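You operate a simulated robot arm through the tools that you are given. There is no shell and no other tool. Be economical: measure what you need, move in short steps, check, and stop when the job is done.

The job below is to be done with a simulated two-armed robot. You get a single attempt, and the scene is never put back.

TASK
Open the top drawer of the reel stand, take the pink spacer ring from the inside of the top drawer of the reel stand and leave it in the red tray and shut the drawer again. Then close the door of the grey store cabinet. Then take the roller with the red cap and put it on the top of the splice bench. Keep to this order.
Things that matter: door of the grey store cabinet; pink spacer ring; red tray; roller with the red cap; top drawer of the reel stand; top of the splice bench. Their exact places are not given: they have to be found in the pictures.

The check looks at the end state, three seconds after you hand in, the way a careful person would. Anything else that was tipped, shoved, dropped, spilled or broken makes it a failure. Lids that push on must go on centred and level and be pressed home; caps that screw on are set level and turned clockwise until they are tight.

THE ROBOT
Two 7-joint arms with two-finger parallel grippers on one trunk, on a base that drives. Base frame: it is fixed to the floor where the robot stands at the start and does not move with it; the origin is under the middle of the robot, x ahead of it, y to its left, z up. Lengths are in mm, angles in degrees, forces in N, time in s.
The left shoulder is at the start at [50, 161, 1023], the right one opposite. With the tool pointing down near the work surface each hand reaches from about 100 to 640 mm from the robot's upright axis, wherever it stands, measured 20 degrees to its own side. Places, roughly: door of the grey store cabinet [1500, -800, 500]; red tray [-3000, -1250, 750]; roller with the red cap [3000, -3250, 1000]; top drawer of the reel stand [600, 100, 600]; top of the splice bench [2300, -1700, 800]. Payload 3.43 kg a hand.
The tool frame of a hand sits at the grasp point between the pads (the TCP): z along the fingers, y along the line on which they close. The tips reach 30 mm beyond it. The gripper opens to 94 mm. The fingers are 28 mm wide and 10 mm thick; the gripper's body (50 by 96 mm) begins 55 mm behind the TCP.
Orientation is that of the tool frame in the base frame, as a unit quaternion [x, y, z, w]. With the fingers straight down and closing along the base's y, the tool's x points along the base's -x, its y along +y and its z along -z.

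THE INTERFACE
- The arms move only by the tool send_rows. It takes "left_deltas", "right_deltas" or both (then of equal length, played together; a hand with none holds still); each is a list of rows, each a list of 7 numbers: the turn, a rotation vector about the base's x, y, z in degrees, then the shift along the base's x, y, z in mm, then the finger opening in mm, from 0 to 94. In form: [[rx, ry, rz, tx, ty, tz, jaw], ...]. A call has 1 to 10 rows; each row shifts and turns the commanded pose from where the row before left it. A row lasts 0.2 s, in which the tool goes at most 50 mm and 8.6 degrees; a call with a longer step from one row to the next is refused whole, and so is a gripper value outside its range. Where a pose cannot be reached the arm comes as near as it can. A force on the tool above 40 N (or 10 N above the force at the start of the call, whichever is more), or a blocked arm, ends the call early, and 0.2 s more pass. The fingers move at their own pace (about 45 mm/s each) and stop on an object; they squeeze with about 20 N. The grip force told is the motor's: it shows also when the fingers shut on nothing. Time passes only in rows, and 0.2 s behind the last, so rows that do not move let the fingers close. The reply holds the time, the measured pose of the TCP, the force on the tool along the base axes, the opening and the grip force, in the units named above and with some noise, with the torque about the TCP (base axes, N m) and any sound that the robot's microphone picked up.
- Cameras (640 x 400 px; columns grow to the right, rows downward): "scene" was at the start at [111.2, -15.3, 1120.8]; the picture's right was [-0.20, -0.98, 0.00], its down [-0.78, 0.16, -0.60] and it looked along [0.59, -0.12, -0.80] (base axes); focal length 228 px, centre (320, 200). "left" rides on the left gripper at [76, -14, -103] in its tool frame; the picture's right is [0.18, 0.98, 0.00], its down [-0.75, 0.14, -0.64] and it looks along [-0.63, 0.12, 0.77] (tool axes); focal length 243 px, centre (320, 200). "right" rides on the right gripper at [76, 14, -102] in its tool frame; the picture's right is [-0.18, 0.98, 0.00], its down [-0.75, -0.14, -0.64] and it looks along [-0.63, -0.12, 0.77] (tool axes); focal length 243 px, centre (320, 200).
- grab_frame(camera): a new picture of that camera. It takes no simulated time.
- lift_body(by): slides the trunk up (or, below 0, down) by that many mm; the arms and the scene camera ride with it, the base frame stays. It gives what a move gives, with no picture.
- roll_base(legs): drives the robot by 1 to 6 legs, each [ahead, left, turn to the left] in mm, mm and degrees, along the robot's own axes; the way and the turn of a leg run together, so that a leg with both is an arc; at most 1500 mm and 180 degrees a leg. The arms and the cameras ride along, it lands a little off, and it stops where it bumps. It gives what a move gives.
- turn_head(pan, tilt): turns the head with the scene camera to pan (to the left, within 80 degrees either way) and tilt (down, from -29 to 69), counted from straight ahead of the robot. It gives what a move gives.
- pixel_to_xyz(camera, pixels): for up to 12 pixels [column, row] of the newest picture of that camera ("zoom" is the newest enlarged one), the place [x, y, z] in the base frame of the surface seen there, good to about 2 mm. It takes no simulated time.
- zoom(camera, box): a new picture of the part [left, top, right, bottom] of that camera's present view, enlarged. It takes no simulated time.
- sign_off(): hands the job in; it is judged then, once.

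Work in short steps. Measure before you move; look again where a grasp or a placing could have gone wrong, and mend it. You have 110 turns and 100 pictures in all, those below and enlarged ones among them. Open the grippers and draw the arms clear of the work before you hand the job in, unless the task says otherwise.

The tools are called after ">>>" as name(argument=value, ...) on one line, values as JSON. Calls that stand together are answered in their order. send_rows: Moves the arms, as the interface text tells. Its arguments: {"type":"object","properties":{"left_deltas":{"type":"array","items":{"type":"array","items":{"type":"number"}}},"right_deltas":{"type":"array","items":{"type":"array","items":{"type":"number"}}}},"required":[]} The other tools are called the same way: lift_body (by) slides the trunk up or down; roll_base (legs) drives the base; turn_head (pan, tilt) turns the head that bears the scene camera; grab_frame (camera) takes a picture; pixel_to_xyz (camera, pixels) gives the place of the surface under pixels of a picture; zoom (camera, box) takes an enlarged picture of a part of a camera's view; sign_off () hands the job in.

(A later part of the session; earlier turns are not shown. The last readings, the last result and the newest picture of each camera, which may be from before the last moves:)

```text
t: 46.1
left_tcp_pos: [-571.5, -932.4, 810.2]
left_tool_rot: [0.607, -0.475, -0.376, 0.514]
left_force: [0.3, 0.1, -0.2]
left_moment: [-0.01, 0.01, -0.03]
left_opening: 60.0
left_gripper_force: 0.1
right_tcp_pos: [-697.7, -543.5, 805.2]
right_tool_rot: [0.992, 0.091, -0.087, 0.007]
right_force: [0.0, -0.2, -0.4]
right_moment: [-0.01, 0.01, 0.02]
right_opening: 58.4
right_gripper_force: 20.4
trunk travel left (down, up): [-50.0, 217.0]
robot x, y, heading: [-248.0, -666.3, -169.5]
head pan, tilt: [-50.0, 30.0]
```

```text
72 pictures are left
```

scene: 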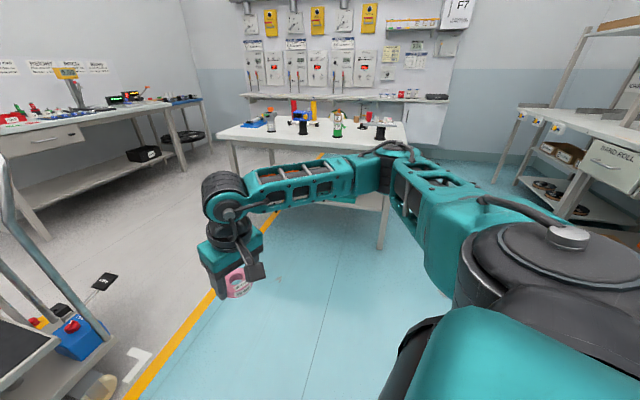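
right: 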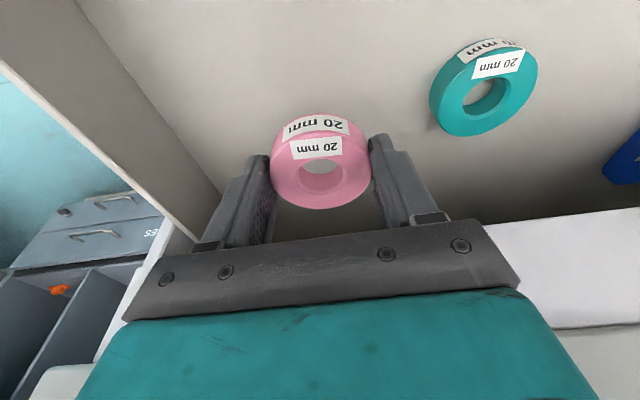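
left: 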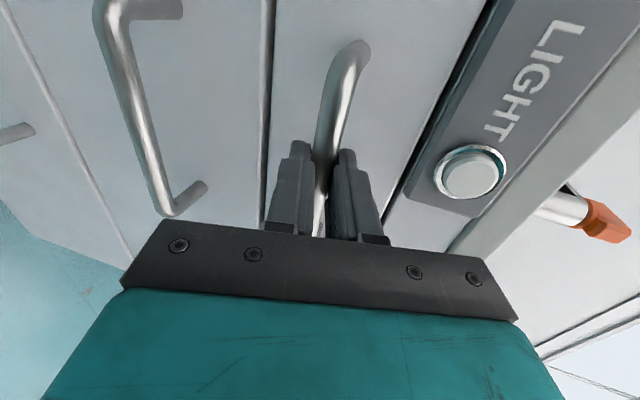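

There's an 840 mm gap between cart and white table. I raise the trunk so the arms pass above both, then drive in two straight legs to a standoff in front of the tray table.

>>> lift_body(by=200)

>>> roll_base(legs=[[0, 0, -18.3], [1365, 0, 0], [0, 0, 38.1]])

>>> turn_head(pan=0, tilt=30)

>>> grab_frame(camera="scene")

```text
t: 48.3
left_tcp_pos: [-571.9, -933.3, 1011.7]
left_tool_rot: [0.607, -0.475, -0.376, 0.514]
left_force: [-0.4, 0.6, 0.5]
left_moment: [0.01, 0.0, -0.03]
left_opening: 60.1
left_gripper_force: 0.1
right_tcp_pos: [-698.3, -544.1, 1004.9]
right_tool_rot: [0.992, 0.092, -0.087, 0.008]
right_force: [-0.3, -0.3, -0.9]
right_moment: [0.02, -0.01, 0.01]
right_opening: 58.7
right_gripper_force: 20.1
trunk travel left (down, up): [-250.0, 17.0]
robot x, y, heading: [-245.5, -666.2, -169.5]
head pan, tilt: [-50.0, 30.0]
```

```text
t: 57.9
left_tcp_pos: [-1811.6, -837.1, 1011.2]
left_tool_rot: [0.678, -0.366, -0.283, 0.571]
left_force: [-0.2, -0.5, 0.3]
left_moment: [0.01, 0.02, 0.03]
left_opening: 60.1
left_gripper_force: 0.1
right_tcp_pos: [-2061.0, -513.3, 1003.4]
right_tool_rot: [0.962, 0.258, -0.084, 0.022]
right_force: [0.1, -0.2, -0.1]
right_moment: [-0.01, 0.0, -0.02]
right_opening: 58.4
right_gripper_force: 20.0
trunk travel left (down, up): [-250.0, 17.0]
robot x, y, heading: [-1595.8, -476.9, -150.0]
head pan, tilt: [-50.0, 30.0]
```

```text
t: 59.1
left_tcp_pos: [-1811.3, -838.0, 1011.4]
left_tool_rot: [0.679, -0.366, -0.284, 0.57]
left_force: [-0.4, 0.0, -0.1]
left_moment: [0.0, 0.01, -0.01]
left_opening: 60.3
left_gripper_force: 0.1
right_tcp_pos: [-2059.5, -512.1, 1004.9]
right_tool_rot: [0.962, 0.258, -0.084, 0.023]
right_force: [0.2, 0.9, 0.0]
right_moment: [-0.03, 0.01, 0.01]
right_opening: 58.6
right_gripper_force: 20.1
trunk travel left (down, up): [-250.0, 17.0]
robot x, y, heading: [-1593.9, -479.5, -149.8]
head pan, tilt: [0.0, 30.0]
```

```text
71 pictures are left
```

scene: 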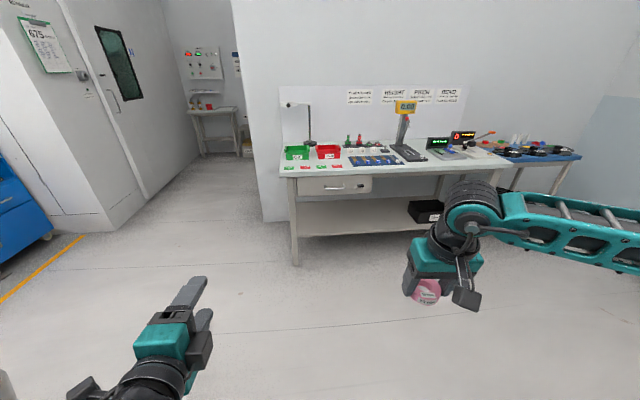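

The way is clear. I drive to the standoff and square up.

>>> roll_base(legs=[[825, 0, 0], [0, 0, 5.5]])

>>> turn_head(pan=-10, tilt=40)

>>> grab_frame(camera="scene")

```text
t: 64.1
left_tcp_pos: [-2493.1, -1271.4, 1010.4]
left_tool_rot: [0.696, -0.333, -0.256, 0.583]
left_force: [0.4, 0.3, 0.2]
left_moment: [-0.03, -0.02, 0.0]
left_opening: 59.9
left_gripper_force: 0.0
right_tcp_pos: [-2771.3, -970.8, 1005.4]
right_tool_rot: [0.948, 0.305, -0.083, 0.027]
right_force: [-0.2, 0.8, -0.6]
right_moment: [0.05, 0.0, -0.02]
right_opening: 58.6
right_gripper_force: 19.9
trunk travel left (down, up): [-250.0, 17.0]
robot x, y, heading: [-2313.5, -888.0, -144.4]
head pan, tilt: [0.0, 30.0]
```

```text
t: 64.8
left_tcp_pos: [-2493.2, -1270.9, 1011.7]
left_tool_rot: [0.696, -0.333, -0.256, 0.583]
left_force: [0.1, -0.6, 0.8]
left_moment: [0.01, 0.02, -0.01]
left_opening: 60.0
left_gripper_force: 0.1
right_tcp_pos: [-2772.2, -970.1, 1006.1]
right_tool_rot: [0.948, 0.305, -0.083, 0.026]
right_force: [-0.7, 0.7, 0.1]
right_moment: [0.0, -0.03, 0.0]
right_opening: 58.4
right_gripper_force: 20.2
trunk travel left (down, up): [-250.0, 17.0]
robot x, y, heading: [-2314.2, -890.0, -144.1]
head pan, tilt: [-10.0, 40.0]
```

```text
70 pictures are left
```

scene: 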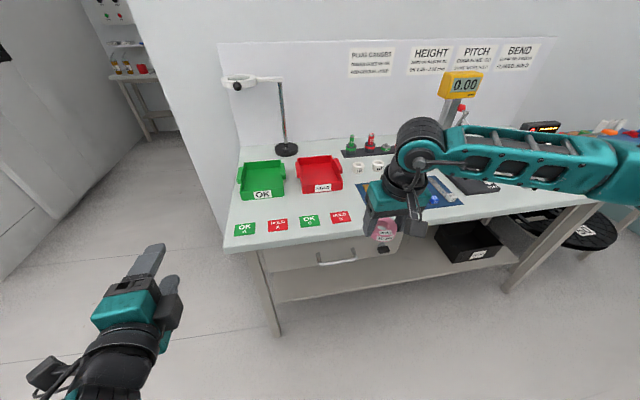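

The red tray is at about (320,172); I measure its rim and floor, and the table edge.

>>> zoom(camera="scene", box=[220, 130, 400, 240])

>>> pixel_to_xyz(camera="scene", pixels=[[318, 170], [298, 158], [336, 156], [307, 192], [342, 186], [310, 172], [326, 168], [300, 243], [240, 254], [320, 200], [360, 165]])

```text
3.56 times, centred on (310, 185) of scene
```

zoom: 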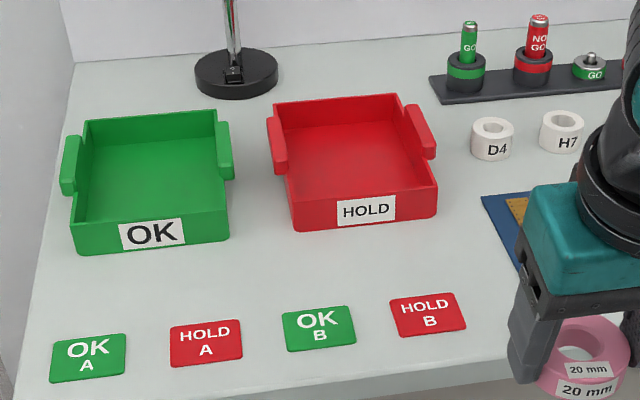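

```text
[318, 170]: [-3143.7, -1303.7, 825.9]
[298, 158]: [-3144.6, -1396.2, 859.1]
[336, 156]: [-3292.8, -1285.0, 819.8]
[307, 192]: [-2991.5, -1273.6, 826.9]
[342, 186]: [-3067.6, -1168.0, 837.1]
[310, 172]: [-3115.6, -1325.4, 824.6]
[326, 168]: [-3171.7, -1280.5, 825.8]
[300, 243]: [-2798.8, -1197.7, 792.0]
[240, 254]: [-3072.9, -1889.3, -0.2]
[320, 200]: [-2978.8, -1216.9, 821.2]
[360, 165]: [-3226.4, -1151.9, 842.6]
```

I measure the tray's interior corners in the zoom.

>>> pixel_to_xyz(camera="zoom", pixels=[[293, 194], [435, 178], [283, 104], [396, 96], [300, 185], [425, 172], [358, 160], [300, 150], [395, 150], [440, 230], [330, 270]])

```text
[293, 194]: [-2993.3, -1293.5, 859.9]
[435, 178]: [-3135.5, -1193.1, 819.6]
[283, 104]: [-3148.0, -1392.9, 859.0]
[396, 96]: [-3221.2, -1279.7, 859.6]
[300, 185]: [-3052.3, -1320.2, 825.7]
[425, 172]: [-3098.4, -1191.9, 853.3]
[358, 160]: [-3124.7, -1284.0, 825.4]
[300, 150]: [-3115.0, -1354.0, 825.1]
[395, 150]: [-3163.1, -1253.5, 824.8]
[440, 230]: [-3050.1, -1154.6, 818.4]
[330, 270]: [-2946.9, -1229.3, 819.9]
```

Tray centre is about (-3107,-1287), floor z 825, rim z 860. Before closing in, I look down at the base's own footprint.

>>> turn_head(pan=0, tilt=69)

>>> grab_frame(camera="scene")

>>> pixel_to_xyz(camera="scene", pixels=[[300, 300], [300, 320], [340, 300], [340, 330], [280, 300], [360, 300], [320, 380], [290, 280], [350, 280]])

```text
t: 65.7
left_tcp_pos: [-2492.9, -1270.3, 1010.5]
left_tool_rot: [0.696, -0.333, -0.256, 0.583]
left_force: [0.3, 0.0, -0.4]
left_moment: [-0.02, -0.04, 0.01]
left_opening: 60.0
left_gripper_force: 0.1
right_tcp_pos: [-2771.7, -970.5, 1004.8]
right_tool_rot: [0.948, 0.305, -0.083, 0.027]
right_force: [0.1, 1.2, 0.6]
right_moment: [0.01, 0.0, 0.03]
right_opening: 58.4
right_gripper_force: 19.8
trunk travel left (down, up): [-250.0, 17.0]
robot x, y, heading: [-2309.8, -888.7, -144.7]
head pan, tilt: [0.0, 68.8]
```

```text
68 pictures are left
```

scene: 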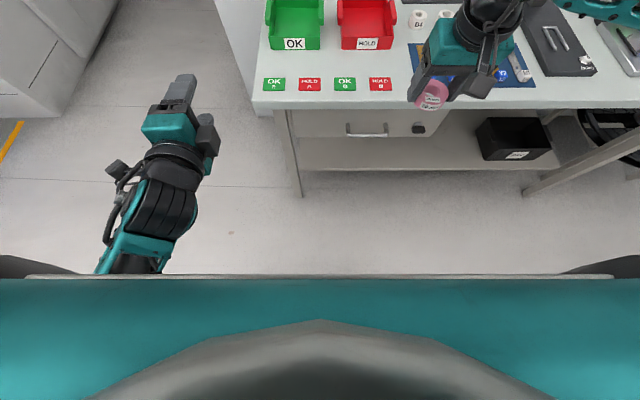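

```text
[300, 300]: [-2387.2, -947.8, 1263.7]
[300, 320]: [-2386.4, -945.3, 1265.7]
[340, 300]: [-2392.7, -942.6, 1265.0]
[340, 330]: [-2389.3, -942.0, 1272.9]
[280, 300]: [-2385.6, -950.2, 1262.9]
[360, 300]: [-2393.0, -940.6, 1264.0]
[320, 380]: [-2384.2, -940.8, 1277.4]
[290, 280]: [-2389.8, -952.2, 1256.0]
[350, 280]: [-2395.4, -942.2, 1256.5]
```

No base parts show ahead of about 200 mm, so I drive 285 forward.

>>> roll_base(legs=[[285, 0, 0]])

>>> turn_head(pan=-10, tilt=50)

>>> grab_frame(camera="scene")

```text
t: 67.7
left_tcp_pos: [-2722.6, -1437.0, 1010.6]
left_tool_rot: [0.697, -0.331, -0.253, 0.583]
left_force: [-0.2, 0.7, 0.2]
left_moment: [0.05, -0.01, 0.01]
left_opening: 60.2
left_gripper_force: 0.1
right_tcp_pos: [-3002.0, -1140.3, 1005.2]
right_tool_rot: [0.948, 0.308, -0.082, 0.027]
right_force: [-1.2, -0.4, -0.3]
right_moment: [0.02, -0.05, 0.01]
right_opening: 58.4
right_gripper_force: 19.7
trunk travel left (down, up): [-250.0, 17.0]
robot x, y, heading: [-2539.2, -1052.9, -144.2]
head pan, tilt: [0.0, 68.8]
```

```text
t: 68.5
left_tcp_pos: [-2722.6, -1438.5, 1010.1]
left_tool_rot: [0.696, -0.331, -0.254, 0.584]
left_force: [-0.6, 0.2, -1.1]
left_moment: [0.02, -0.02, 0.0]
left_opening: 60.2
left_gripper_force: 0.0
right_tcp_pos: [-3001.8, -1139.7, 1004.4]
right_tool_rot: [0.948, 0.307, -0.084, 0.026]
right_force: [-0.8, 0.5, -0.3]
right_moment: [0.02, 0.01, 0.01]
right_opening: 58.4
right_gripper_force: 19.9
trunk travel left (down, up): [-250.0, 17.0]
robot x, y, heading: [-2540.4, -1058.0, -144.0]
head pan, tilt: [-10.0, 50.0]
```

```text
67 pictures are left
```

scene: 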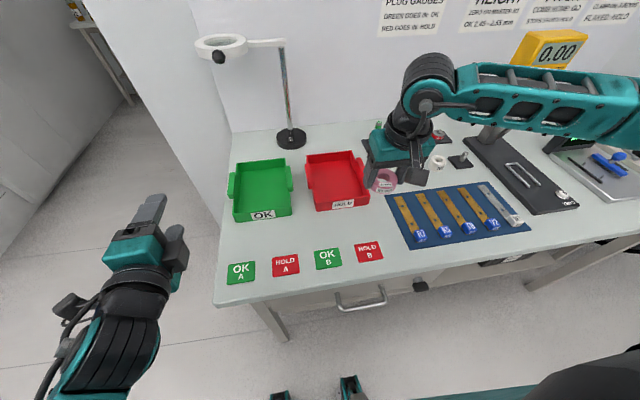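

The ring is held above table. I move over the tray centre (-3104,-1285) and lower to z≈890.

>>> send_rows(right_deltas=[[0, 0, 0, -25.5, -36.3, 0, 0], [0, 0, 0, -25.5, -36.3, 0, 0], [0, 0, 0, -25.5, -36.3, 0, 0], [0, 0, 0, -25.5, -36.3, 0, 0], [0, 0, 0, 0, 0, -40, 0], [0, 0, 0, 0, 0, -40, 0], [0, 0, 0, 0, 0, -25, 0], [0, 0, 0, 0, 0, 0, 0]])

>>> zoom(camera="scene", box=[260, 100, 420, 220])

>>> grab_frame(camera="right")

```text
t: 70.3
left_tcp_pos: [-2721.1, -1437.3, 1010.8]
left_tool_rot: [0.696, -0.332, -0.254, 0.584]
left_force: [0.5, 0.0, 0.5]
left_moment: [0.01, -0.02, -0.02]
left_opening: 59.9
left_gripper_force: 0.1
right_tcp_pos: [-3104.5, -1283.7, 901.1]
right_tool_rot: [0.948, 0.306, -0.083, 0.027]
right_force: [0.5, 0.1, -1.8]
right_moment: [-0.02, 0.02, 0.0]
right_opening: 58.4
right_gripper_force: 19.7
trunk travel left (down, up): [-250.0, 17.0]
robot x, y, heading: [-2543.3, -1059.5, -143.9]
head pan, tilt: [-10.0, 50.0]
```

```text
3.33 times, centred on (340, 160) of scene
```

zoom: 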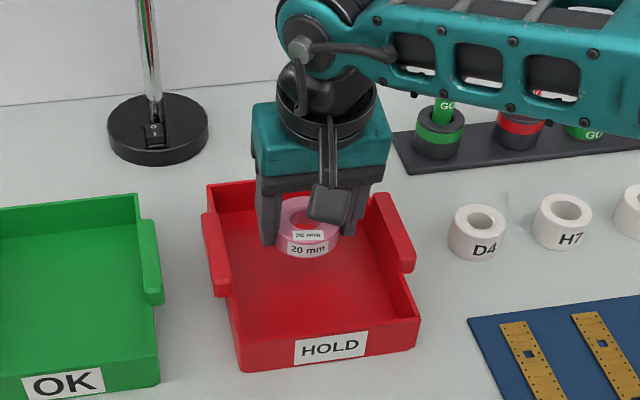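

```text
65 pictures are left
```

right: 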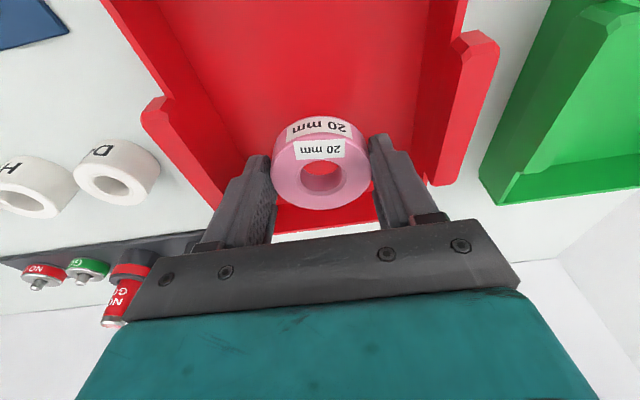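

It is over the tray, well inside. I shift 20 mm toward the robot, lower to z≈859 and open.

>>> send_rows(right_deltas=[[0, 0, 0, 16, 11, -10, 0], [0, 0, 0, 0, 0, -18, 0], [0, 0, 0, 0, 0, -10, 0], [0, 0, 0, 0, 0, -4, 0], [0, 0, 0, 0, 0, 0, 0], [0, 0, 0, 0, 0, 0, 62], [0, 0, 0, 0, 0, 0, 72], [0, 0, 0, 0, 0, 0, 72]])

>>> send_rows(right_deltas=[[0, 0, 0, 0, 0, 20, 72], [0, 0, 0, 0, 0, 40, 72], [0, 0, 0, 0, 0, 40, 72], [0, 0, 0, 0, 0, 40, 72], [0, 0, 0, 25.5, 36, 0, 72], [0, 0, 0, 25.5, 36, 0, 72], [0, 0, 0, 25.5, 36, 0, 72]])

>>> zoom(camera="scene", box=[220, 100, 420, 240])

```text
t: 72.1
left_tcp_pos: [-2722.1, -1437.2, 1011.2]
left_tool_rot: [0.696, -0.331, -0.254, 0.584]
left_force: [-0.3, 0.4, -0.6]
left_moment: [0.01, -0.02, 0.0]
left_opening: 60.0
left_gripper_force: 0.1
right_tcp_pos: [-3087.5, -1273.7, 858.9]
right_tool_rot: [0.948, 0.307, -0.083, 0.026]
right_force: [0.4, 0.1, -1.1]
right_moment: [-0.02, 0.0, -0.03]
right_opening: 71.8
right_gripper_force: 0.1
trunk travel left (down, up): [-250.0, 17.0]
robot x, y, heading: [-2542.4, -1055.7, -143.8]
head pan, tilt: [-10.0, 50.0]
```

```text
t: 73.7
left_tcp_pos: [-2722.8, -1436.8, 1011.4]
left_tool_rot: [0.696, -0.332, -0.253, 0.584]
left_force: [0.8, 0.7, -0.2]
left_moment: [0.02, -0.02, 0.0]
left_opening: 60.0
left_gripper_force: 0.0
right_tcp_pos: [-3011.7, -1163.6, 996.9]
right_tool_rot: [0.948, 0.307, -0.083, 0.027]
right_force: [-0.1, -0.1, 0.5]
right_moment: [-0.03, -0.02, -0.02]
right_opening: 72.4
right_gripper_force: 0.1
trunk travel left (down, up): [-250.0, 17.0]
robot x, y, heading: [-2543.5, -1053.5, -144.3]
head pan, tilt: [-10.0, 50.0]
```

```text
2.86 times, centred on (320, 170) of scene
```

zoom: 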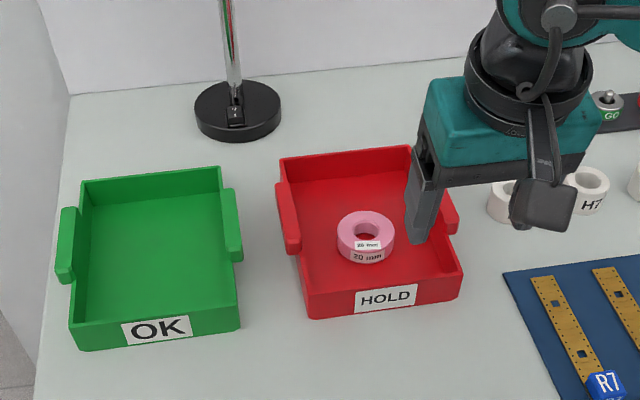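

The ring is in the red tray. I retrace the route backwards to the stand.

>>> roll_base(legs=[[-300, 0, 0], [0, 0, -5.9], [-806, 0, 0], [0, 0, -37.6]])

```text
t: 81.9
left_tcp_pos: [-1998.8, -636.4, 1010.6]
left_tool_rot: [-0.527, 0.563, 0.45, -0.45]
left_force: [-0.4, 0.6, 0.5]
left_moment: [0.01, -0.02, 0.01]
left_opening: 60.2
left_gripper_force: 0.1
right_tcp_pos: [-2024.1, -240.0, 994.5]
right_tool_rot: [0.994, -0.061, -0.088, -0.005]
right_force: [-0.5, 0.3, -0.6]
right_moment: [-0.01, 0.0, 0.02]
right_opening: 71.9
right_gripper_force: 0.1
trunk travel left (down, up): [-250.0, 17.0]
robot x, y, heading: [-1611.3, -480.9, 173.0]
head pan, tilt: [-10.0, 50.0]
```

On track. I continue back past the cart, turn to face the stand and close in to the grasp standoff.

>>> roll_base(legs=[[-1365, 0, 0], [0, 0, -137.3]])

>>> turn_head(pan=0, tilt=35)

>>> grab_frame(camera="scene")

```text
t: 84.3
left_tcp_pos: [-1782.3, -648.0, 1026.1]
left_tool_rot: [-0.51, 0.563, 0.462, -0.459]
left_force: [-0.7, 0.4, 0.6]
left_moment: [-0.02, -0.02, 0.01]
left_opening: 60.0
left_gripper_force: 0.0
right_tcp_pos: [-1794.7, -253.5, 991.5]
right_tool_rot: [0.994, -0.068, -0.084, 0.0]
right_force: [0.1, 1.2, 0.4]
right_moment: [-0.01, -0.01, 0.01]
right_opening: 71.9
right_gripper_force: 0.0
trunk travel left (down, up): [-250.0, 17.0]
robot x, y, heading: [-1375.5, -505.4, 172.2]
head pan, tilt: [-10.0, 50.0]
stopped in leg 1: the robot was blocked; the commanded pose is now the measured one
```

```text
t: 85.0
left_tcp_pos: [-1783.5, -647.8, 1024.6]
left_tool_rot: [-0.512, 0.562, 0.461, -0.458]
left_force: [0.3, 0.2, 0.6]
left_moment: [-0.02, 0.0, 0.01]
left_opening: 59.9
left_gripper_force: 0.0
right_tcp_pos: [-1798.6, -255.4, 988.2]
right_tool_rot: [0.994, -0.067, -0.082, 0.002]
right_force: [0.5, -0.2, -0.4]
right_moment: [-0.02, 0.01, -0.03]
right_opening: 72.2
right_gripper_force: 0.0
trunk travel left (down, up): [-250.0, 17.0]
robot x, y, heading: [-1376.8, -505.9, 172.3]
head pan, tilt: [0.0, 35.0]
```

```text
63 pictures are left
```

scene: 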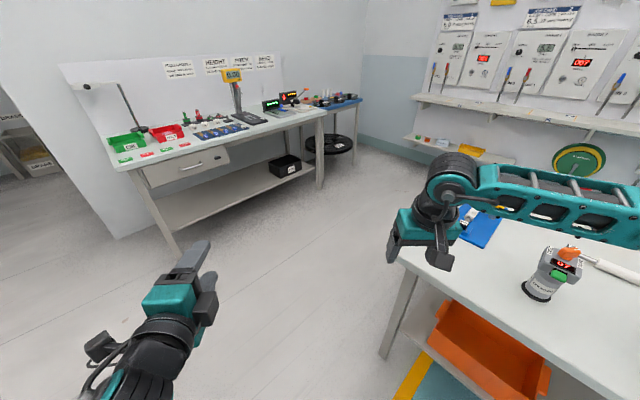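

Blocked at (-1376,-506). I look left and right to find what touches.

>>> turn_head(pan=75, tilt=40)

>>> grab_frame(camera="scene")

>>> turn_head(pan=-75, tilt=40)

>>> grab_frame(camera="scene")

```text
t: 86.5
left_tcp_pos: [-1784.0, -649.5, 1023.0]
left_tool_rot: [-0.512, 0.561, 0.461, -0.459]
left_force: [-0.7, 0.6, 0.0]
left_moment: [-0.02, 0.02, 0.0]
left_opening: 60.0
left_gripper_force: 0.0
right_tcp_pos: [-1797.7, -254.7, 989.6]
right_tool_rot: [0.994, -0.067, -0.082, 0.0]
right_force: [-0.4, 0.1, 0.7]
right_moment: [-0.01, 0.01, 0.01]
right_opening: 71.7
right_gripper_force: 0.1
trunk travel left (down, up): [-250.0, 17.0]
robot x, y, heading: [-1375.2, -508.0, 172.2]
head pan, tilt: [75.0, 40.0]
```

```text
62 pictures are left
```

scene: 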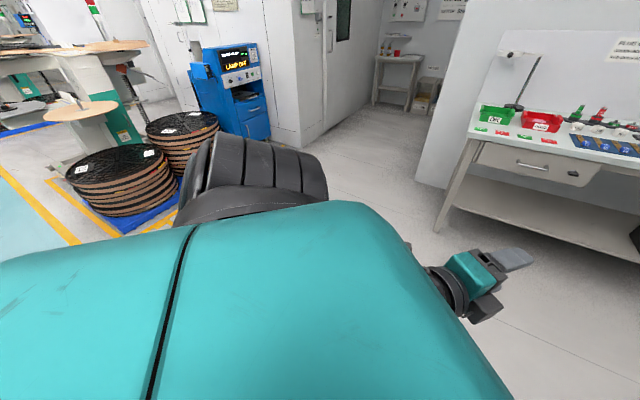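

```text
t: 88.9
left_tcp_pos: [-1782.4, -649.0, 1025.7]
left_tool_rot: [-0.512, 0.561, 0.462, -0.459]
left_force: [-0.1, 0.8, 0.0]
left_moment: [0.03, 0.02, 0.0]
left_opening: 59.9
left_gripper_force: 0.0
right_tcp_pos: [-1796.9, -256.0, 989.9]
right_tool_rot: [0.994, -0.066, -0.083, 0.001]
right_force: [0.1, 0.1, 0.5]
right_moment: [-0.02, 0.0, -0.02]
right_opening: 71.9
right_gripper_force: 0.1
trunk travel left (down, up): [-250.0, 17.0]
robot x, y, heading: [-1375.1, -507.7, 172.3]
head pan, tilt: [-75.0, 40.0]
```

```text
61 pictures are left
```

scene: 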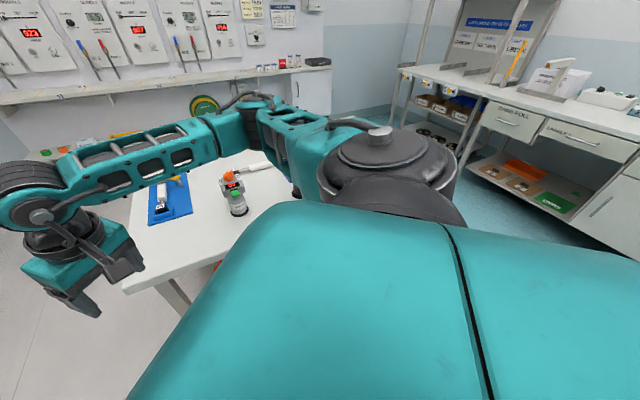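

The left arm is pushed from behind (probably the cart handle by my elbow). I move ahead 150 to free it and look at the cart.

>>> roll_base(legs=[[150, 0, 0], [0, 0, 60]])

>>> turn_head(pan=60, tilt=35)

>>> grab_frame(camera="scene")

```text
t: 92.9
left_tcp_pos: [-1589.6, -911.5, 1023.7]
left_tool_rot: [0.725, -0.221, -0.171, 0.63]
left_force: [0.2, -0.1, 0.1]
left_moment: [0.0, 0.0, -0.05]
left_opening: 60.0
left_gripper_force: 0.0
right_tcp_pos: [-1940.5, -732.7, 996.4]
right_tool_rot: [0.891, 0.445, -0.078, 0.039]
right_force: [0.2, -0.3, 0.6]
right_moment: [0.01, -0.03, 0.01]
right_opening: 72.0
right_gripper_force: 0.0
trunk travel left (down, up): [-250.0, 17.0]
robot x, y, heading: [-1526.2, -486.5, -127.0]
head pan, tilt: [-75.0, 40.0]
```

```text
t: 95.1
left_tcp_pos: [-1588.9, -910.2, 1023.7]
left_tool_rot: [0.725, -0.221, -0.171, 0.629]
left_force: [-0.5, -1.2, 0.1]
left_moment: [0.04, 0.01, -0.02]
left_opening: 60.1
left_gripper_force: 0.0
right_tcp_pos: [-1940.8, -733.9, 996.3]
right_tool_rot: [0.891, 0.445, -0.077, 0.039]
right_force: [-0.2, 0.8, -0.1]
right_moment: [-0.04, -0.01, 0.0]
right_opening: 71.9
right_gripper_force: 0.1
trunk travel left (down, up): [-250.0, 17.0]
robot x, y, heading: [-1523.5, -489.6, -127.1]
head pan, tilt: [60.0, 35.0]
```

```text
60 pictures are left
```

scene: 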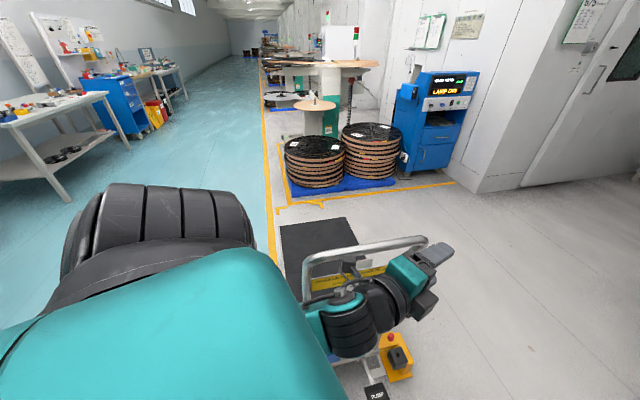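

The left wrist is right above the cart handle. I measure where the cart's handle and platform are now.

>>> pixel_to_xyz(camera="scene", pixels=[[420, 240], [380, 243], [340, 248], [305, 275], [282, 222], [346, 220], [362, 272], [395, 350], [372, 388]])

>>> zoom(camera="scene", box=[260, 200, 480, 400])

```text
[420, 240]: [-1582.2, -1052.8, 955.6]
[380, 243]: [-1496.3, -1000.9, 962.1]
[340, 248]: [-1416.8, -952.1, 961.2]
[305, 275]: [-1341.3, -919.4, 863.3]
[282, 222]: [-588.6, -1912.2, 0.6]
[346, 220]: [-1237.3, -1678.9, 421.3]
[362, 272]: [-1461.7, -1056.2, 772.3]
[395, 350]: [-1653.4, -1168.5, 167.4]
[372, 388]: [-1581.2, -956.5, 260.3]
```

```text
2.00 times, centred on (370, 300) of scene
```

zoom: 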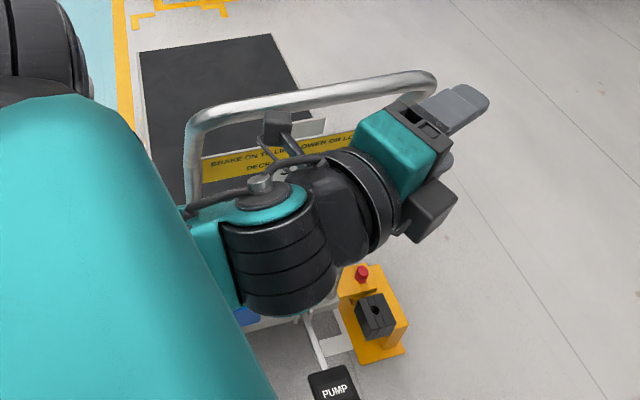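

The cart handle has not moved. I turn back, tuck the left arm forward (so its elbow comes in), shift away from the cart, and then reverse.

>>> roll_base(legs=[[0, 0, -60.5], [0, -120, 0]])

>>> send_rows(left_deltas=[[0, 0, 0, -30, 0, 0, 60], [0, 0, 0, -30, 0, 0, 60], [0, 0, 0, -30, 0, 0, 60], [0, 0, 0, -30, 0, 0, 60], [0, 0, 0, -30, 0, 0, 60]])

>>> turn_head(pan=70, tilt=50)

>>> grab_frame(camera="scene")

```text
t: 99.0
left_tcp_pos: [-1909.3, -518.3, 1024.6]
left_tool_rot: [-0.51, 0.56, 0.468, -0.455]
left_force: [1.3, 0.0, -0.9]
left_moment: [0.01, 0.02, 0.0]
left_opening: 60.0
left_gripper_force: 0.0
right_tcp_pos: [-1921.8, -122.6, 996.5]
right_tool_rot: [0.994, -0.07, -0.087, -0.005]
right_force: [-0.4, 0.8, -0.7]
right_moment: [-0.02, 0.0, 0.02]
right_opening: 72.0
right_gripper_force: 0.0
trunk travel left (down, up): [-250.0, 17.0]
robot x, y, heading: [-1508.8, -372.9, 171.9]
head pan, tilt: [60.0, 35.0]
```

```text
t: 100.2
left_tcp_pos: [-2059.0, -515.7, 1024.4]
left_tool_rot: [-0.512, 0.561, 0.467, -0.454]
left_force: [0.1, -0.2, 0.3]
left_moment: [0.0, 0.03, -0.02]
left_opening: 60.1
left_gripper_force: 0.0
right_tcp_pos: [-1922.5, -123.8, 996.6]
right_tool_rot: [0.994, -0.071, -0.087, -0.006]
right_force: [0.9, 0.4, -0.1]
right_moment: [0.0, -0.04, 0.01]
right_opening: 71.9
right_gripper_force: 0.1
trunk travel left (down, up): [-250.0, 17.0]
robot x, y, heading: [-1510.0, -369.6, 171.5]
head pan, tilt: [60.0, 35.0]
```

```text
t: 101.0
left_tcp_pos: [-2058.5, -517.3, 1024.0]
left_tool_rot: [-0.511, 0.561, 0.467, -0.454]
left_force: [-0.8, 0.0, 0.3]
left_moment: [0.04, 0.02, 0.02]
left_opening: 60.0
left_gripper_force: 0.0
right_tcp_pos: [-1921.4, -123.1, 995.4]
right_tool_rot: [0.994, -0.072, -0.087, -0.006]
right_force: [-0.6, 0.4, 0.4]
right_moment: [0.05, -0.02, -0.01]
right_opening: 71.9
right_gripper_force: 0.1
trunk travel left (down, up): [-250.0, 17.0]
robot x, y, heading: [-1506.1, -371.7, 172.0]
head pan, tilt: [70.0, 50.0]
```

```text
58 pictures are left
```

scene: 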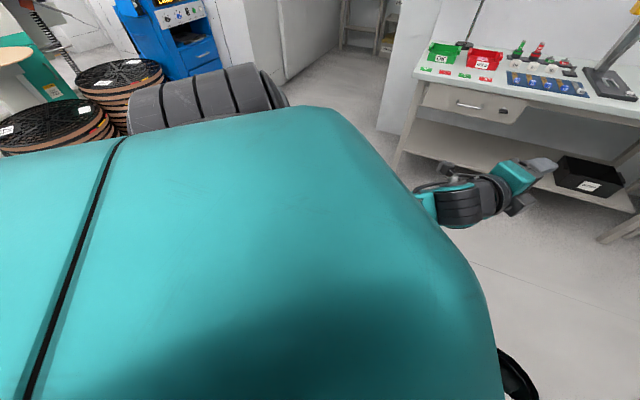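

Now I reverse along the shifted line, and then turn toward the stand.

>>> roll_base(legs=[[-600, 0, 0]])

```text
t: 104.4
left_tcp_pos: [-1463.7, -601.6, 1024.4]
left_tool_rot: [-0.511, 0.56, 0.467, -0.455]
left_force: [-0.1, -0.6, -0.1]
left_moment: [0.0, 0.01, 0.02]
left_opening: 59.9
left_gripper_force: 0.0
right_tcp_pos: [-1327.9, -209.5, 996.4]
right_tool_rot: [0.994, -0.07, -0.087, -0.006]
right_force: [0.6, -0.4, -0.4]
right_moment: [-0.01, -0.01, -0.04]
right_opening: 72.0
right_gripper_force: 0.1
trunk travel left (down, up): [-250.0, 17.0]
robot x, y, heading: [-915.1, -458.2, 172.3]
head pan, tilt: [70.0, 50.0]
```

No block. I continue back and turn to heading 35.7.

>>> roll_base(legs=[[-640, 0, 0], [0, 0, -136.5]])

>>> turn_head(pan=0, tilt=35)

>>> grab_frame(camera="scene")

```text
t: 113.6
left_tcp_pos: [9.0, -56.0, 1024.4]
left_tool_rot: [0.327, 0.684, 0.597, 0.263]
left_force: [0.2, -0.8, 0.0]
left_moment: [-0.02, 0.0, 0.0]
left_opening: 60.1
left_gripper_force: 0.0
right_tcp_pos: [185.7, -434.5, 995.5]
right_tool_rot: [-0.307, 0.948, 0.027, 0.083]
right_force: [-1.7, -0.5, -0.3]
right_moment: [0.02, 0.01, 0.0]
right_opening: 72.3
right_gripper_force: 0.1
trunk travel left (down, up): [-250.0, 17.0]
robot x, y, heading: [-286.5, -545.4, 36.0]
head pan, tilt: [70.0, 50.0]
```

```text
t: 115.0
left_tcp_pos: [9.7, -57.2, 1025.4]
left_tool_rot: [0.327, 0.684, 0.597, 0.263]
left_force: [-0.2, -0.2, -0.4]
left_moment: [-0.02, 0.05, -0.01]
left_opening: 60.0
left_gripper_force: 0.1
right_tcp_pos: [185.3, -434.8, 996.0]
right_tool_rot: [-0.306, 0.948, 0.027, 0.083]
right_force: [-0.6, -0.3, -0.1]
right_moment: [-0.02, 0.04, 0.01]
right_opening: 72.0
right_gripper_force: 0.1
trunk travel left (down, up): [-250.0, 17.0]
robot x, y, heading: [-285.2, -542.6, 35.8]
head pan, tilt: [0.0, 35.0]
```

```text
57 pictures are left
```

scene: 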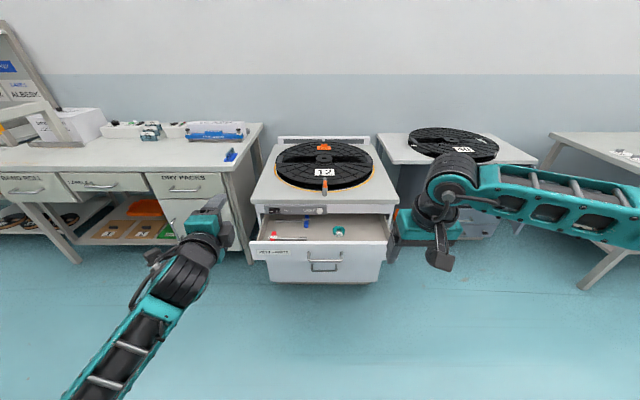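

I move to the grasp standoff (right 121, ahead 308) and lower the trunk.

>>> roll_base(legs=[[0, -121, 0], [300, 0, 0]])

>>> lift_body(by=-200)

>>> turn_head(pan=5, tilt=45)

>>> grab_frame(camera="scene")

```text
t: 117.8
left_tcp_pos: [323.7, 22.3, 1023.9]
left_tool_rot: [0.329, 0.684, 0.596, 0.263]
left_force: [-0.5, 0.3, 0.9]
left_moment: [0.01, -0.02, 0.04]
left_opening: 60.0
left_gripper_force: 0.1
right_tcp_pos: [497.3, -356.1, 997.0]
right_tool_rot: [-0.305, 0.948, 0.027, 0.083]
right_force: [0.1, -0.4, -0.3]
right_moment: [0.03, 0.02, 0.01]
right_opening: 72.1
right_gripper_force: 0.2
trunk travel left (down, up): [-250.0, 17.0]
robot x, y, heading: [29.6, -465.6, 35.7]
head pan, tilt: [0.0, 35.0]
```

```text
t: 120.0
left_tcp_pos: [323.7, 21.8, 824.5]
left_tool_rot: [0.329, 0.683, 0.597, 0.262]
left_force: [0.0, 0.3, 0.9]
left_moment: [-0.02, 0.03, -0.01]
left_opening: 60.2
left_gripper_force: 0.0
right_tcp_pos: [498.2, -356.0, 795.5]
right_tool_rot: [-0.305, 0.948, 0.027, 0.083]
right_force: [-0.8, 0.3, -1.0]
right_moment: [0.04, -0.01, -0.02]
right_opening: 72.1
right_gripper_force: 0.2
trunk travel left (down, up): [-50.0, 217.0]
robot x, y, heading: [26.4, -467.7, 35.6]
head pan, tilt: [0.0, 35.0]
```

```text
t: 120.7
left_tcp_pos: [321.9, 23.0, 824.5]
left_tool_rot: [0.328, 0.683, 0.596, 0.264]
left_force: [0.3, -0.5, 0.1]
left_moment: [-0.01, 0.0, -0.01]
left_opening: 60.0
left_gripper_force: 0.1
right_tcp_pos: [498.1, -356.2, 797.8]
right_tool_rot: [-0.306, 0.948, 0.027, 0.084]
right_force: [0.0, 0.4, 0.9]
right_moment: [0.05, 0.03, -0.01]
right_opening: 71.8
right_gripper_force: 0.0
trunk travel left (down, up): [-50.0, 217.0]
robot x, y, heading: [24.4, -460.3, 35.8]
head pan, tilt: [5.0, 45.0]
```

```text
56 pictures are left
```

scene: 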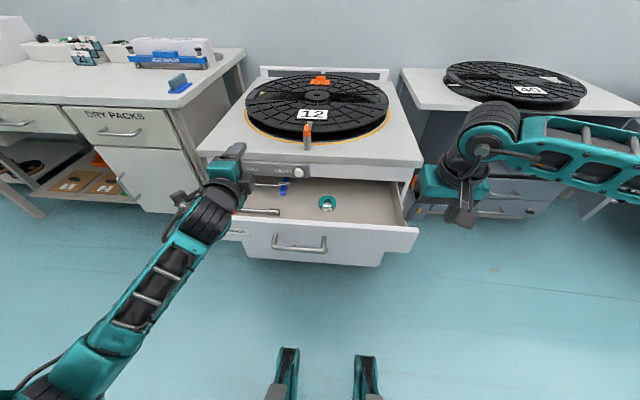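

I measure the open drawer's handle bar and face.

>>> pixel_to_xyz(camera="scene", pixels=[[278, 249], [300, 252], [322, 250], [350, 240], [350, 250], [380, 235], [285, 370], [365, 370], [350, 231]])

```text
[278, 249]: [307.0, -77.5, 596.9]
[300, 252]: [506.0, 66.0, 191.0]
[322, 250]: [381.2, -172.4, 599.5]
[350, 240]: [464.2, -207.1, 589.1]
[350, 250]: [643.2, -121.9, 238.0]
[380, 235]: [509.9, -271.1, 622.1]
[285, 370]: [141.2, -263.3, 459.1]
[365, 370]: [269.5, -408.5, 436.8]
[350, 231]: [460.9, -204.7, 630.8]
```

Bar at n≈-207, face at n≈-256. I close the left gripper and place its tips in front of the face, just above the bar (z≈630).

>>> send_rows(left_deltas=[[0, 0, 0, -1.3, -23.7, -31.9, 0], [0, 0, 0, -1.3, -23.7, -31.9, 0], [0, 0, 0, -1.3, -23.7, -31.9, 0], [0, 0, 0, -1.3, -23.7, -31.9, 0], [0, 0, 0, -1.3, -23.7, -31.9, 0], [0, 0, 0, -1.3, -23.7, -31.9, 0], [0, 0, 0, 0, 0, 0, 0]])

>>> zoom(camera="scene", box=[200, 160, 430, 300])

```text
t: 122.5
left_tcp_pos: [307.1, -76.1, 648.4]
left_tool_rot: [0.318, 0.67, 0.627, 0.241]
left_force: [-0.1, -0.5, 1.0]
left_moment: [0.0, -0.04, -0.01]
left_opening: 0.0
left_gripper_force: 20.2
right_tcp_pos: [498.0, -356.5, 796.0]
right_tool_rot: [-0.305, 0.948, 0.027, 0.083]
right_force: [0.4, -0.8, 0.0]
right_moment: [-0.01, 0.01, 0.02]
right_opening: 72.2
right_gripper_force: 0.0
trunk travel left (down, up): [-50.0, 217.0]
robot x, y, heading: [23.3, -463.0, 36.0]
head pan, tilt: [5.0, 45.0]
stopped in row 7 (left hand): the arm was blocked; the commanded pose is now the measured one
```

```text
2.78 times, centred on (315, 230) of scene
```

zoom: 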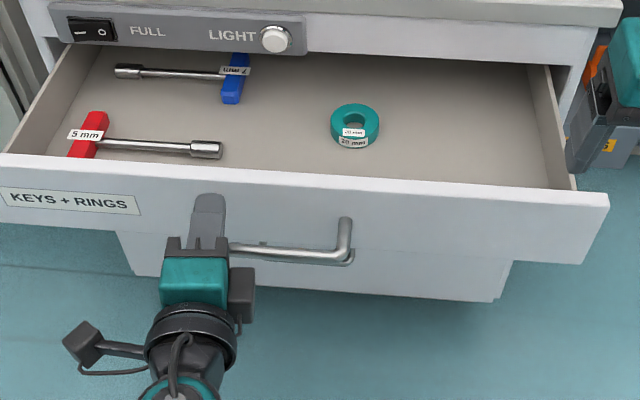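

The arm is too folded here. I back the base 80 mm, then extend and lower the hand to the push height.

>>> roll_base(legs=[[-80, 0, 0]])

>>> send_rows(left_deltas=[[0, 0, 0, 20, 6, 0, 0], [0, 0, 0, 18, 0, -5, 0], [0, 0, 0, 18, 0, -5, 0], [0, 0, 0, 10, 0, -6, 0], [0, 0, 0, 0, 0, 0, 0]])

>>> zoom(camera="scene", box=[200, 160, 430, 300])

```text
t: 123.6
left_tcp_pos: [242.9, -122.6, 647.4]
left_tool_rot: [0.318, 0.669, 0.627, 0.242]
left_force: [0.2, 0.2, -0.6]
left_moment: [0.01, -0.02, 0.0]
left_opening: 0.0
left_gripper_force: 20.2
right_tcp_pos: [431.8, -402.8, 796.5]
right_tool_rot: [-0.305, 0.948, 0.027, 0.082]
right_force: [-0.1, 0.3, -0.5]
right_moment: [0.01, 0.0, -0.02]
right_opening: 71.9
right_gripper_force: 0.0
trunk travel left (down, up): [-50.0, 217.0]
robot x, y, heading: [-35.8, -512.0, 35.8]
head pan, tilt: [5.0, 45.0]
```

```text
t: 124.8
left_tcp_pos: [307.8, -117.1, 631.8]
left_tool_rot: [0.318, 0.669, 0.627, 0.242]
left_force: [-0.3, 0.1, -0.3]
left_moment: [0.0, -0.02, 0.0]
left_opening: 0.0
left_gripper_force: 20.0
right_tcp_pos: [433.4, -404.2, 796.7]
right_tool_rot: [-0.305, 0.948, 0.027, 0.082]
right_force: [0.4, 0.3, 0.0]
right_moment: [0.02, 0.03, 0.04]
right_opening: 72.0
right_gripper_force: 0.0
trunk travel left (down, up): [-50.0, 217.0]
robot x, y, heading: [-34.9, -511.8, 35.8]
head pan, tilt: [5.0, 45.0]
```

```text
2.78 times, centred on (315, 230) of scene
```

zoom: 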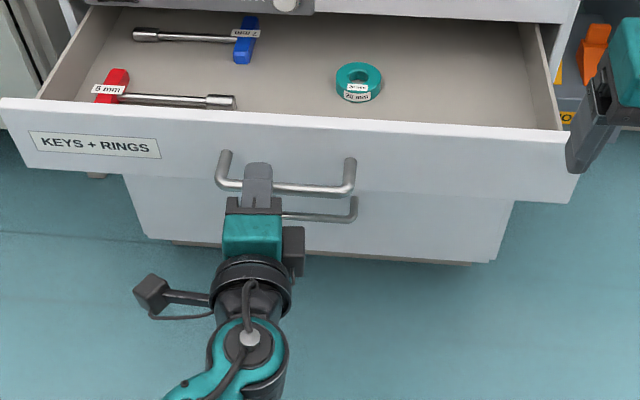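

Tips are in front of the face just above the bar. I push 225 mm.

>>> send_rows(left_deltas=[[0, 0, 0, 20.3, 14.6, 0, 0], [0, 0, 0, 16.2, 11.7, 0, 0], [0, 0, 0, 16.2, 11.7, 0, 0], [0, 0, 0, 16.2, 11.7, 0, 0], [0, 0, 0, 16.2, 11.7, 0, 0], [0, 0, 0, 16.2, 11.7, 0, 0], [0, 0, 0, 16.2, 11.7, 0, 0], [0, 0, 0, 16.2, 11.7, 0, 0], [0, 0, 0, 16.2, 11.7, 0, 0], [0, 0, 0, 16.2, 11.7, 0, 0]])

>>> grab_frame(camera="scene")

```text
t: 127.0
left_tcp_pos: [450.1, -16.3, 632.2]
left_tool_rot: [0.318, 0.669, 0.626, 0.242]
left_force: [0.6, -0.1, -0.9]
left_moment: [0.01, -0.01, -0.02]
left_opening: 0.0
left_gripper_force: 20.0
left hand out of reach, approached as far as the arm can: row 9, 10
right_tcp_pos: [432.8, -403.6, 796.1]
right_tool_rot: [-0.304, 0.949, 0.027, 0.083]
right_force: [-0.2, -1.0, -0.5]
right_moment: [-0.02, 0.04, -0.02]
right_opening: 72.1
right_gripper_force: 0.0
trunk travel left (down, up): [-50.0, 217.0]
robot x, y, heading: [-37.7, -511.0, 35.7]
head pan, tilt: [5.0, 45.0]
```

```text
53 pictures are left
```

scene: 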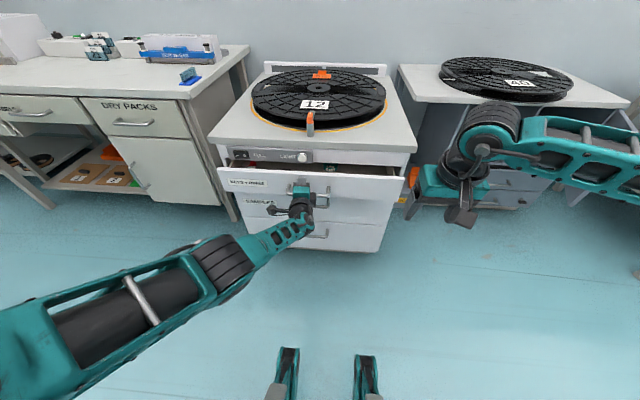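

The drawer is nearly closed; the arm is at full reach. I push the rest by rolling the base forward.

>>> roll_base(legs=[[58, 0, 0]])

>>> zoom(camera="scene", box=[200, 120, 430, 260])

```text
t: 128.0
left_tcp_pos: [496.9, 18.2, 631.1]
left_tool_rot: [0.319, 0.668, 0.627, 0.243]
left_force: [-0.6, -0.2, -0.6]
left_moment: [0.01, 0.05, -0.01]
left_opening: 0.0
left_gripper_force: 20.0
right_tcp_pos: [479.2, -371.4, 797.6]
right_tool_rot: [-0.304, 0.949, 0.027, 0.084]
right_force: [-0.1, -0.1, 1.2]
right_moment: [-0.01, -0.05, -0.02]
right_opening: 72.2
right_gripper_force: 0.1
trunk travel left (down, up): [-50.0, 217.0]
robot x, y, heading: [8.6, -480.4, 35.6]
head pan, tilt: [5.0, 45.0]
```

```text
2.78 times, centred on (315, 190) of scene
```

zoom: 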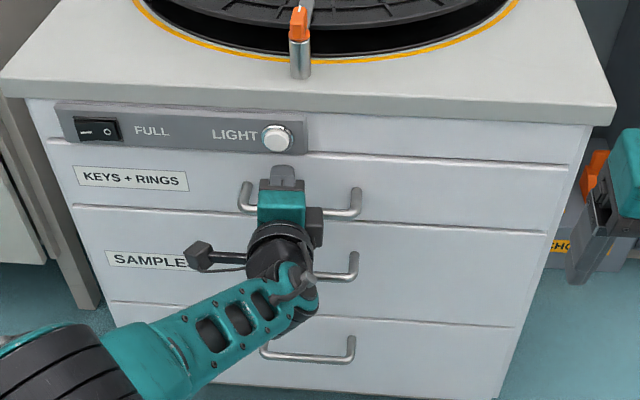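

Tips are at n≈-443, about 7 mm short of closed. I roll 12 mm more and measure the faces.

>>> roll_base(legs=[[14, 0, 0]])

>>> zoom(camera="scene", box=[200, 120, 430, 260])

>>> pixel_to_xyz(camera="zoom", pixels=[[450, 195], [450, 275], [220, 195], [400, 190], [400, 260], [520, 200], [510, 280], [130, 225]])

```text
t: 128.8
left_tcp_pos: [501.7, 21.3, 632.8]
left_tool_rot: [0.316, 0.668, 0.63, 0.241]
left_force: [-8.9, -5.8, 6.6]
left_moment: [0.1, -0.27, -0.04]
left_opening: 0.0
left_gripper_force: 20.2
right_tcp_pos: [485.1, -366.0, 796.7]
right_tool_rot: [-0.304, 0.948, 0.028, 0.084]
right_force: [-0.4, -1.1, -0.1]
right_moment: [0.01, 0.01, -0.01]
right_opening: 72.0
right_gripper_force: 0.1
trunk travel left (down, up): [-50.0, 217.0]
robot x, y, heading: [16.9, -476.7, 35.7]
head pan, tilt: [5.0, 45.0]
stopped in leg 1: the force on the tool passed its limit (the readings are from after the stop); the commanded pose is now the measured one
```

```text
2.78 times, centred on (315, 190) of scene
```

zoom: 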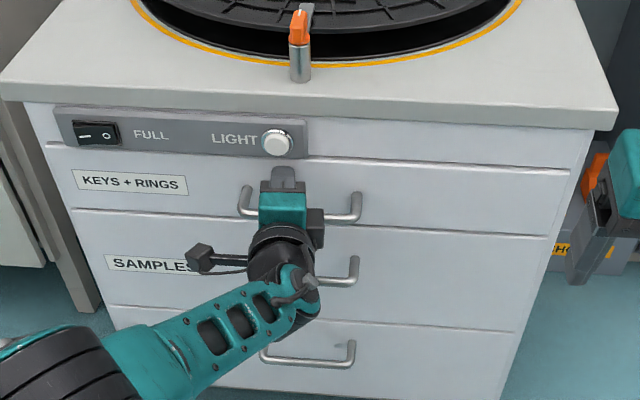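

```text
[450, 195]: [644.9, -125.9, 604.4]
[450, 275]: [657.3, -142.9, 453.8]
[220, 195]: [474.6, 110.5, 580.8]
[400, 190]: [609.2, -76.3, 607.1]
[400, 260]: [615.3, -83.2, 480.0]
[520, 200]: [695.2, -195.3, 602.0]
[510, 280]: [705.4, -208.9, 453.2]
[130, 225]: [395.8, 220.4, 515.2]
```

The drawer is flush (n = -450 for both fronts). I back away and look toward the grey cabinet.

>>> roll_base(legs=[[-350, 0, 0], [0, 0, -60]])

>>> turn_head(pan=10, tilt=25)

>>> grab_frame(camera="scene")

```text
t: 133.7
left_tcp_pos: [407.6, -846.2, 631.5]
left_tool_rot: [0.607, 0.422, 0.425, 0.523]
left_force: [0.3, -0.1, 0.8]
left_moment: [0.01, 0.0, -0.04]
left_opening: 0.3
left_gripper_force: 20.0
right_tcp_pos: [66.4, -1027.5, 795.9]
right_tool_rot: [0.207, 0.974, -0.017, 0.085]
right_force: [-0.5, -0.4, 0.6]
right_moment: [0.01, -0.01, -0.04]
right_opening: 71.9
right_gripper_force: 0.1
trunk travel left (down, up): [-50.0, 217.0]
robot x, y, heading: [-265.0, -676.3, -23.7]
head pan, tilt: [5.0, 45.0]
```

```text
t: 134.5
left_tcp_pos: [408.0, -845.8, 631.7]
left_tool_rot: [0.606, 0.423, 0.426, 0.522]
left_force: [-0.5, -0.4, 0.6]
left_moment: [0.0, 0.04, 0.01]
left_opening: 0.1
left_gripper_force: 20.9
right_tcp_pos: [65.2, -1027.8, 795.5]
right_tool_rot: [0.207, 0.974, -0.017, 0.085]
right_force: [0.2, -0.9, 0.0]
right_moment: [0.01, -0.04, -0.02]
right_opening: 71.8
right_gripper_force: 0.0
trunk travel left (down, up): [-50.0, 217.0]
robot x, y, heading: [-264.4, -677.6, -24.1]
head pan, tilt: [10.0, 25.0]
```

```text
50 pictures are left
```

scene: 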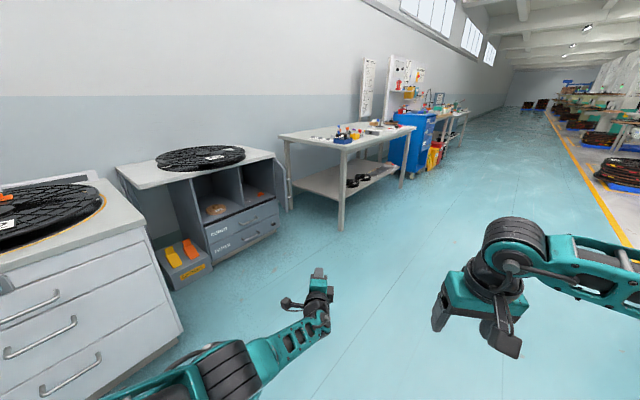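

The grey cabinet with the open door is around (240,205). I zoom and measure.

>>> zoom(camera="scene", box=[110, 130, 350, 290])

>>> pixel_to_xyz(camera="scene", pixels=[[279, 165], [287, 190], [283, 205], [273, 156], [205, 225], [278, 200], [208, 258], [281, 230], [118, 168], [272, 152], [276, 180], [285, 175]])

```text
2.50 times, centred on (230, 210) of scene
```

zoom: 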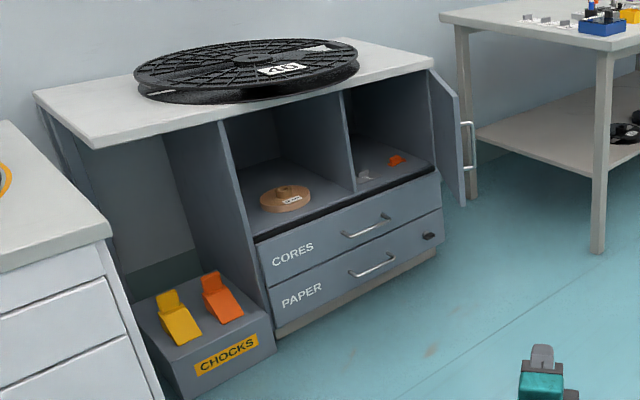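

```text
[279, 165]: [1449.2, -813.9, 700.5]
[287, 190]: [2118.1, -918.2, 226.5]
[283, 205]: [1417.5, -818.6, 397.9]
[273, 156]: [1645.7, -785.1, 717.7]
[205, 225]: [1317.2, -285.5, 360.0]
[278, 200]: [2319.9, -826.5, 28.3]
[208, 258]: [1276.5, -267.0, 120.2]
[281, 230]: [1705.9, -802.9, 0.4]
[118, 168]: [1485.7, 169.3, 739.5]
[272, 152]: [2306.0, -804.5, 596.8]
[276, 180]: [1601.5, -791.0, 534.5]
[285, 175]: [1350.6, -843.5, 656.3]
```

I need finer measurements of the door, the hinge edge and the handle from the zoom.

>>> pixel_to_xyz(camera="zoom", pixels=[[434, 85], [445, 100], [456, 100], [440, 150], [450, 150], [458, 150], [462, 195], [473, 145], [428, 120], [436, 200], [262, 255], [432, 62]])

```text
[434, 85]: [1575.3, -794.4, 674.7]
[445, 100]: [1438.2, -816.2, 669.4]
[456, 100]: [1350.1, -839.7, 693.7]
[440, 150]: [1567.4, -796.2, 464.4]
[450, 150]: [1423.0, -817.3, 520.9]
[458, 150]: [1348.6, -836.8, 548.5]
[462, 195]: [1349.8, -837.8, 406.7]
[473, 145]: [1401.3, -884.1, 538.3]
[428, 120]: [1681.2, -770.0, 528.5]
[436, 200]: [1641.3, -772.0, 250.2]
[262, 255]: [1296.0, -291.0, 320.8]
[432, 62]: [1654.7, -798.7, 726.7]
```

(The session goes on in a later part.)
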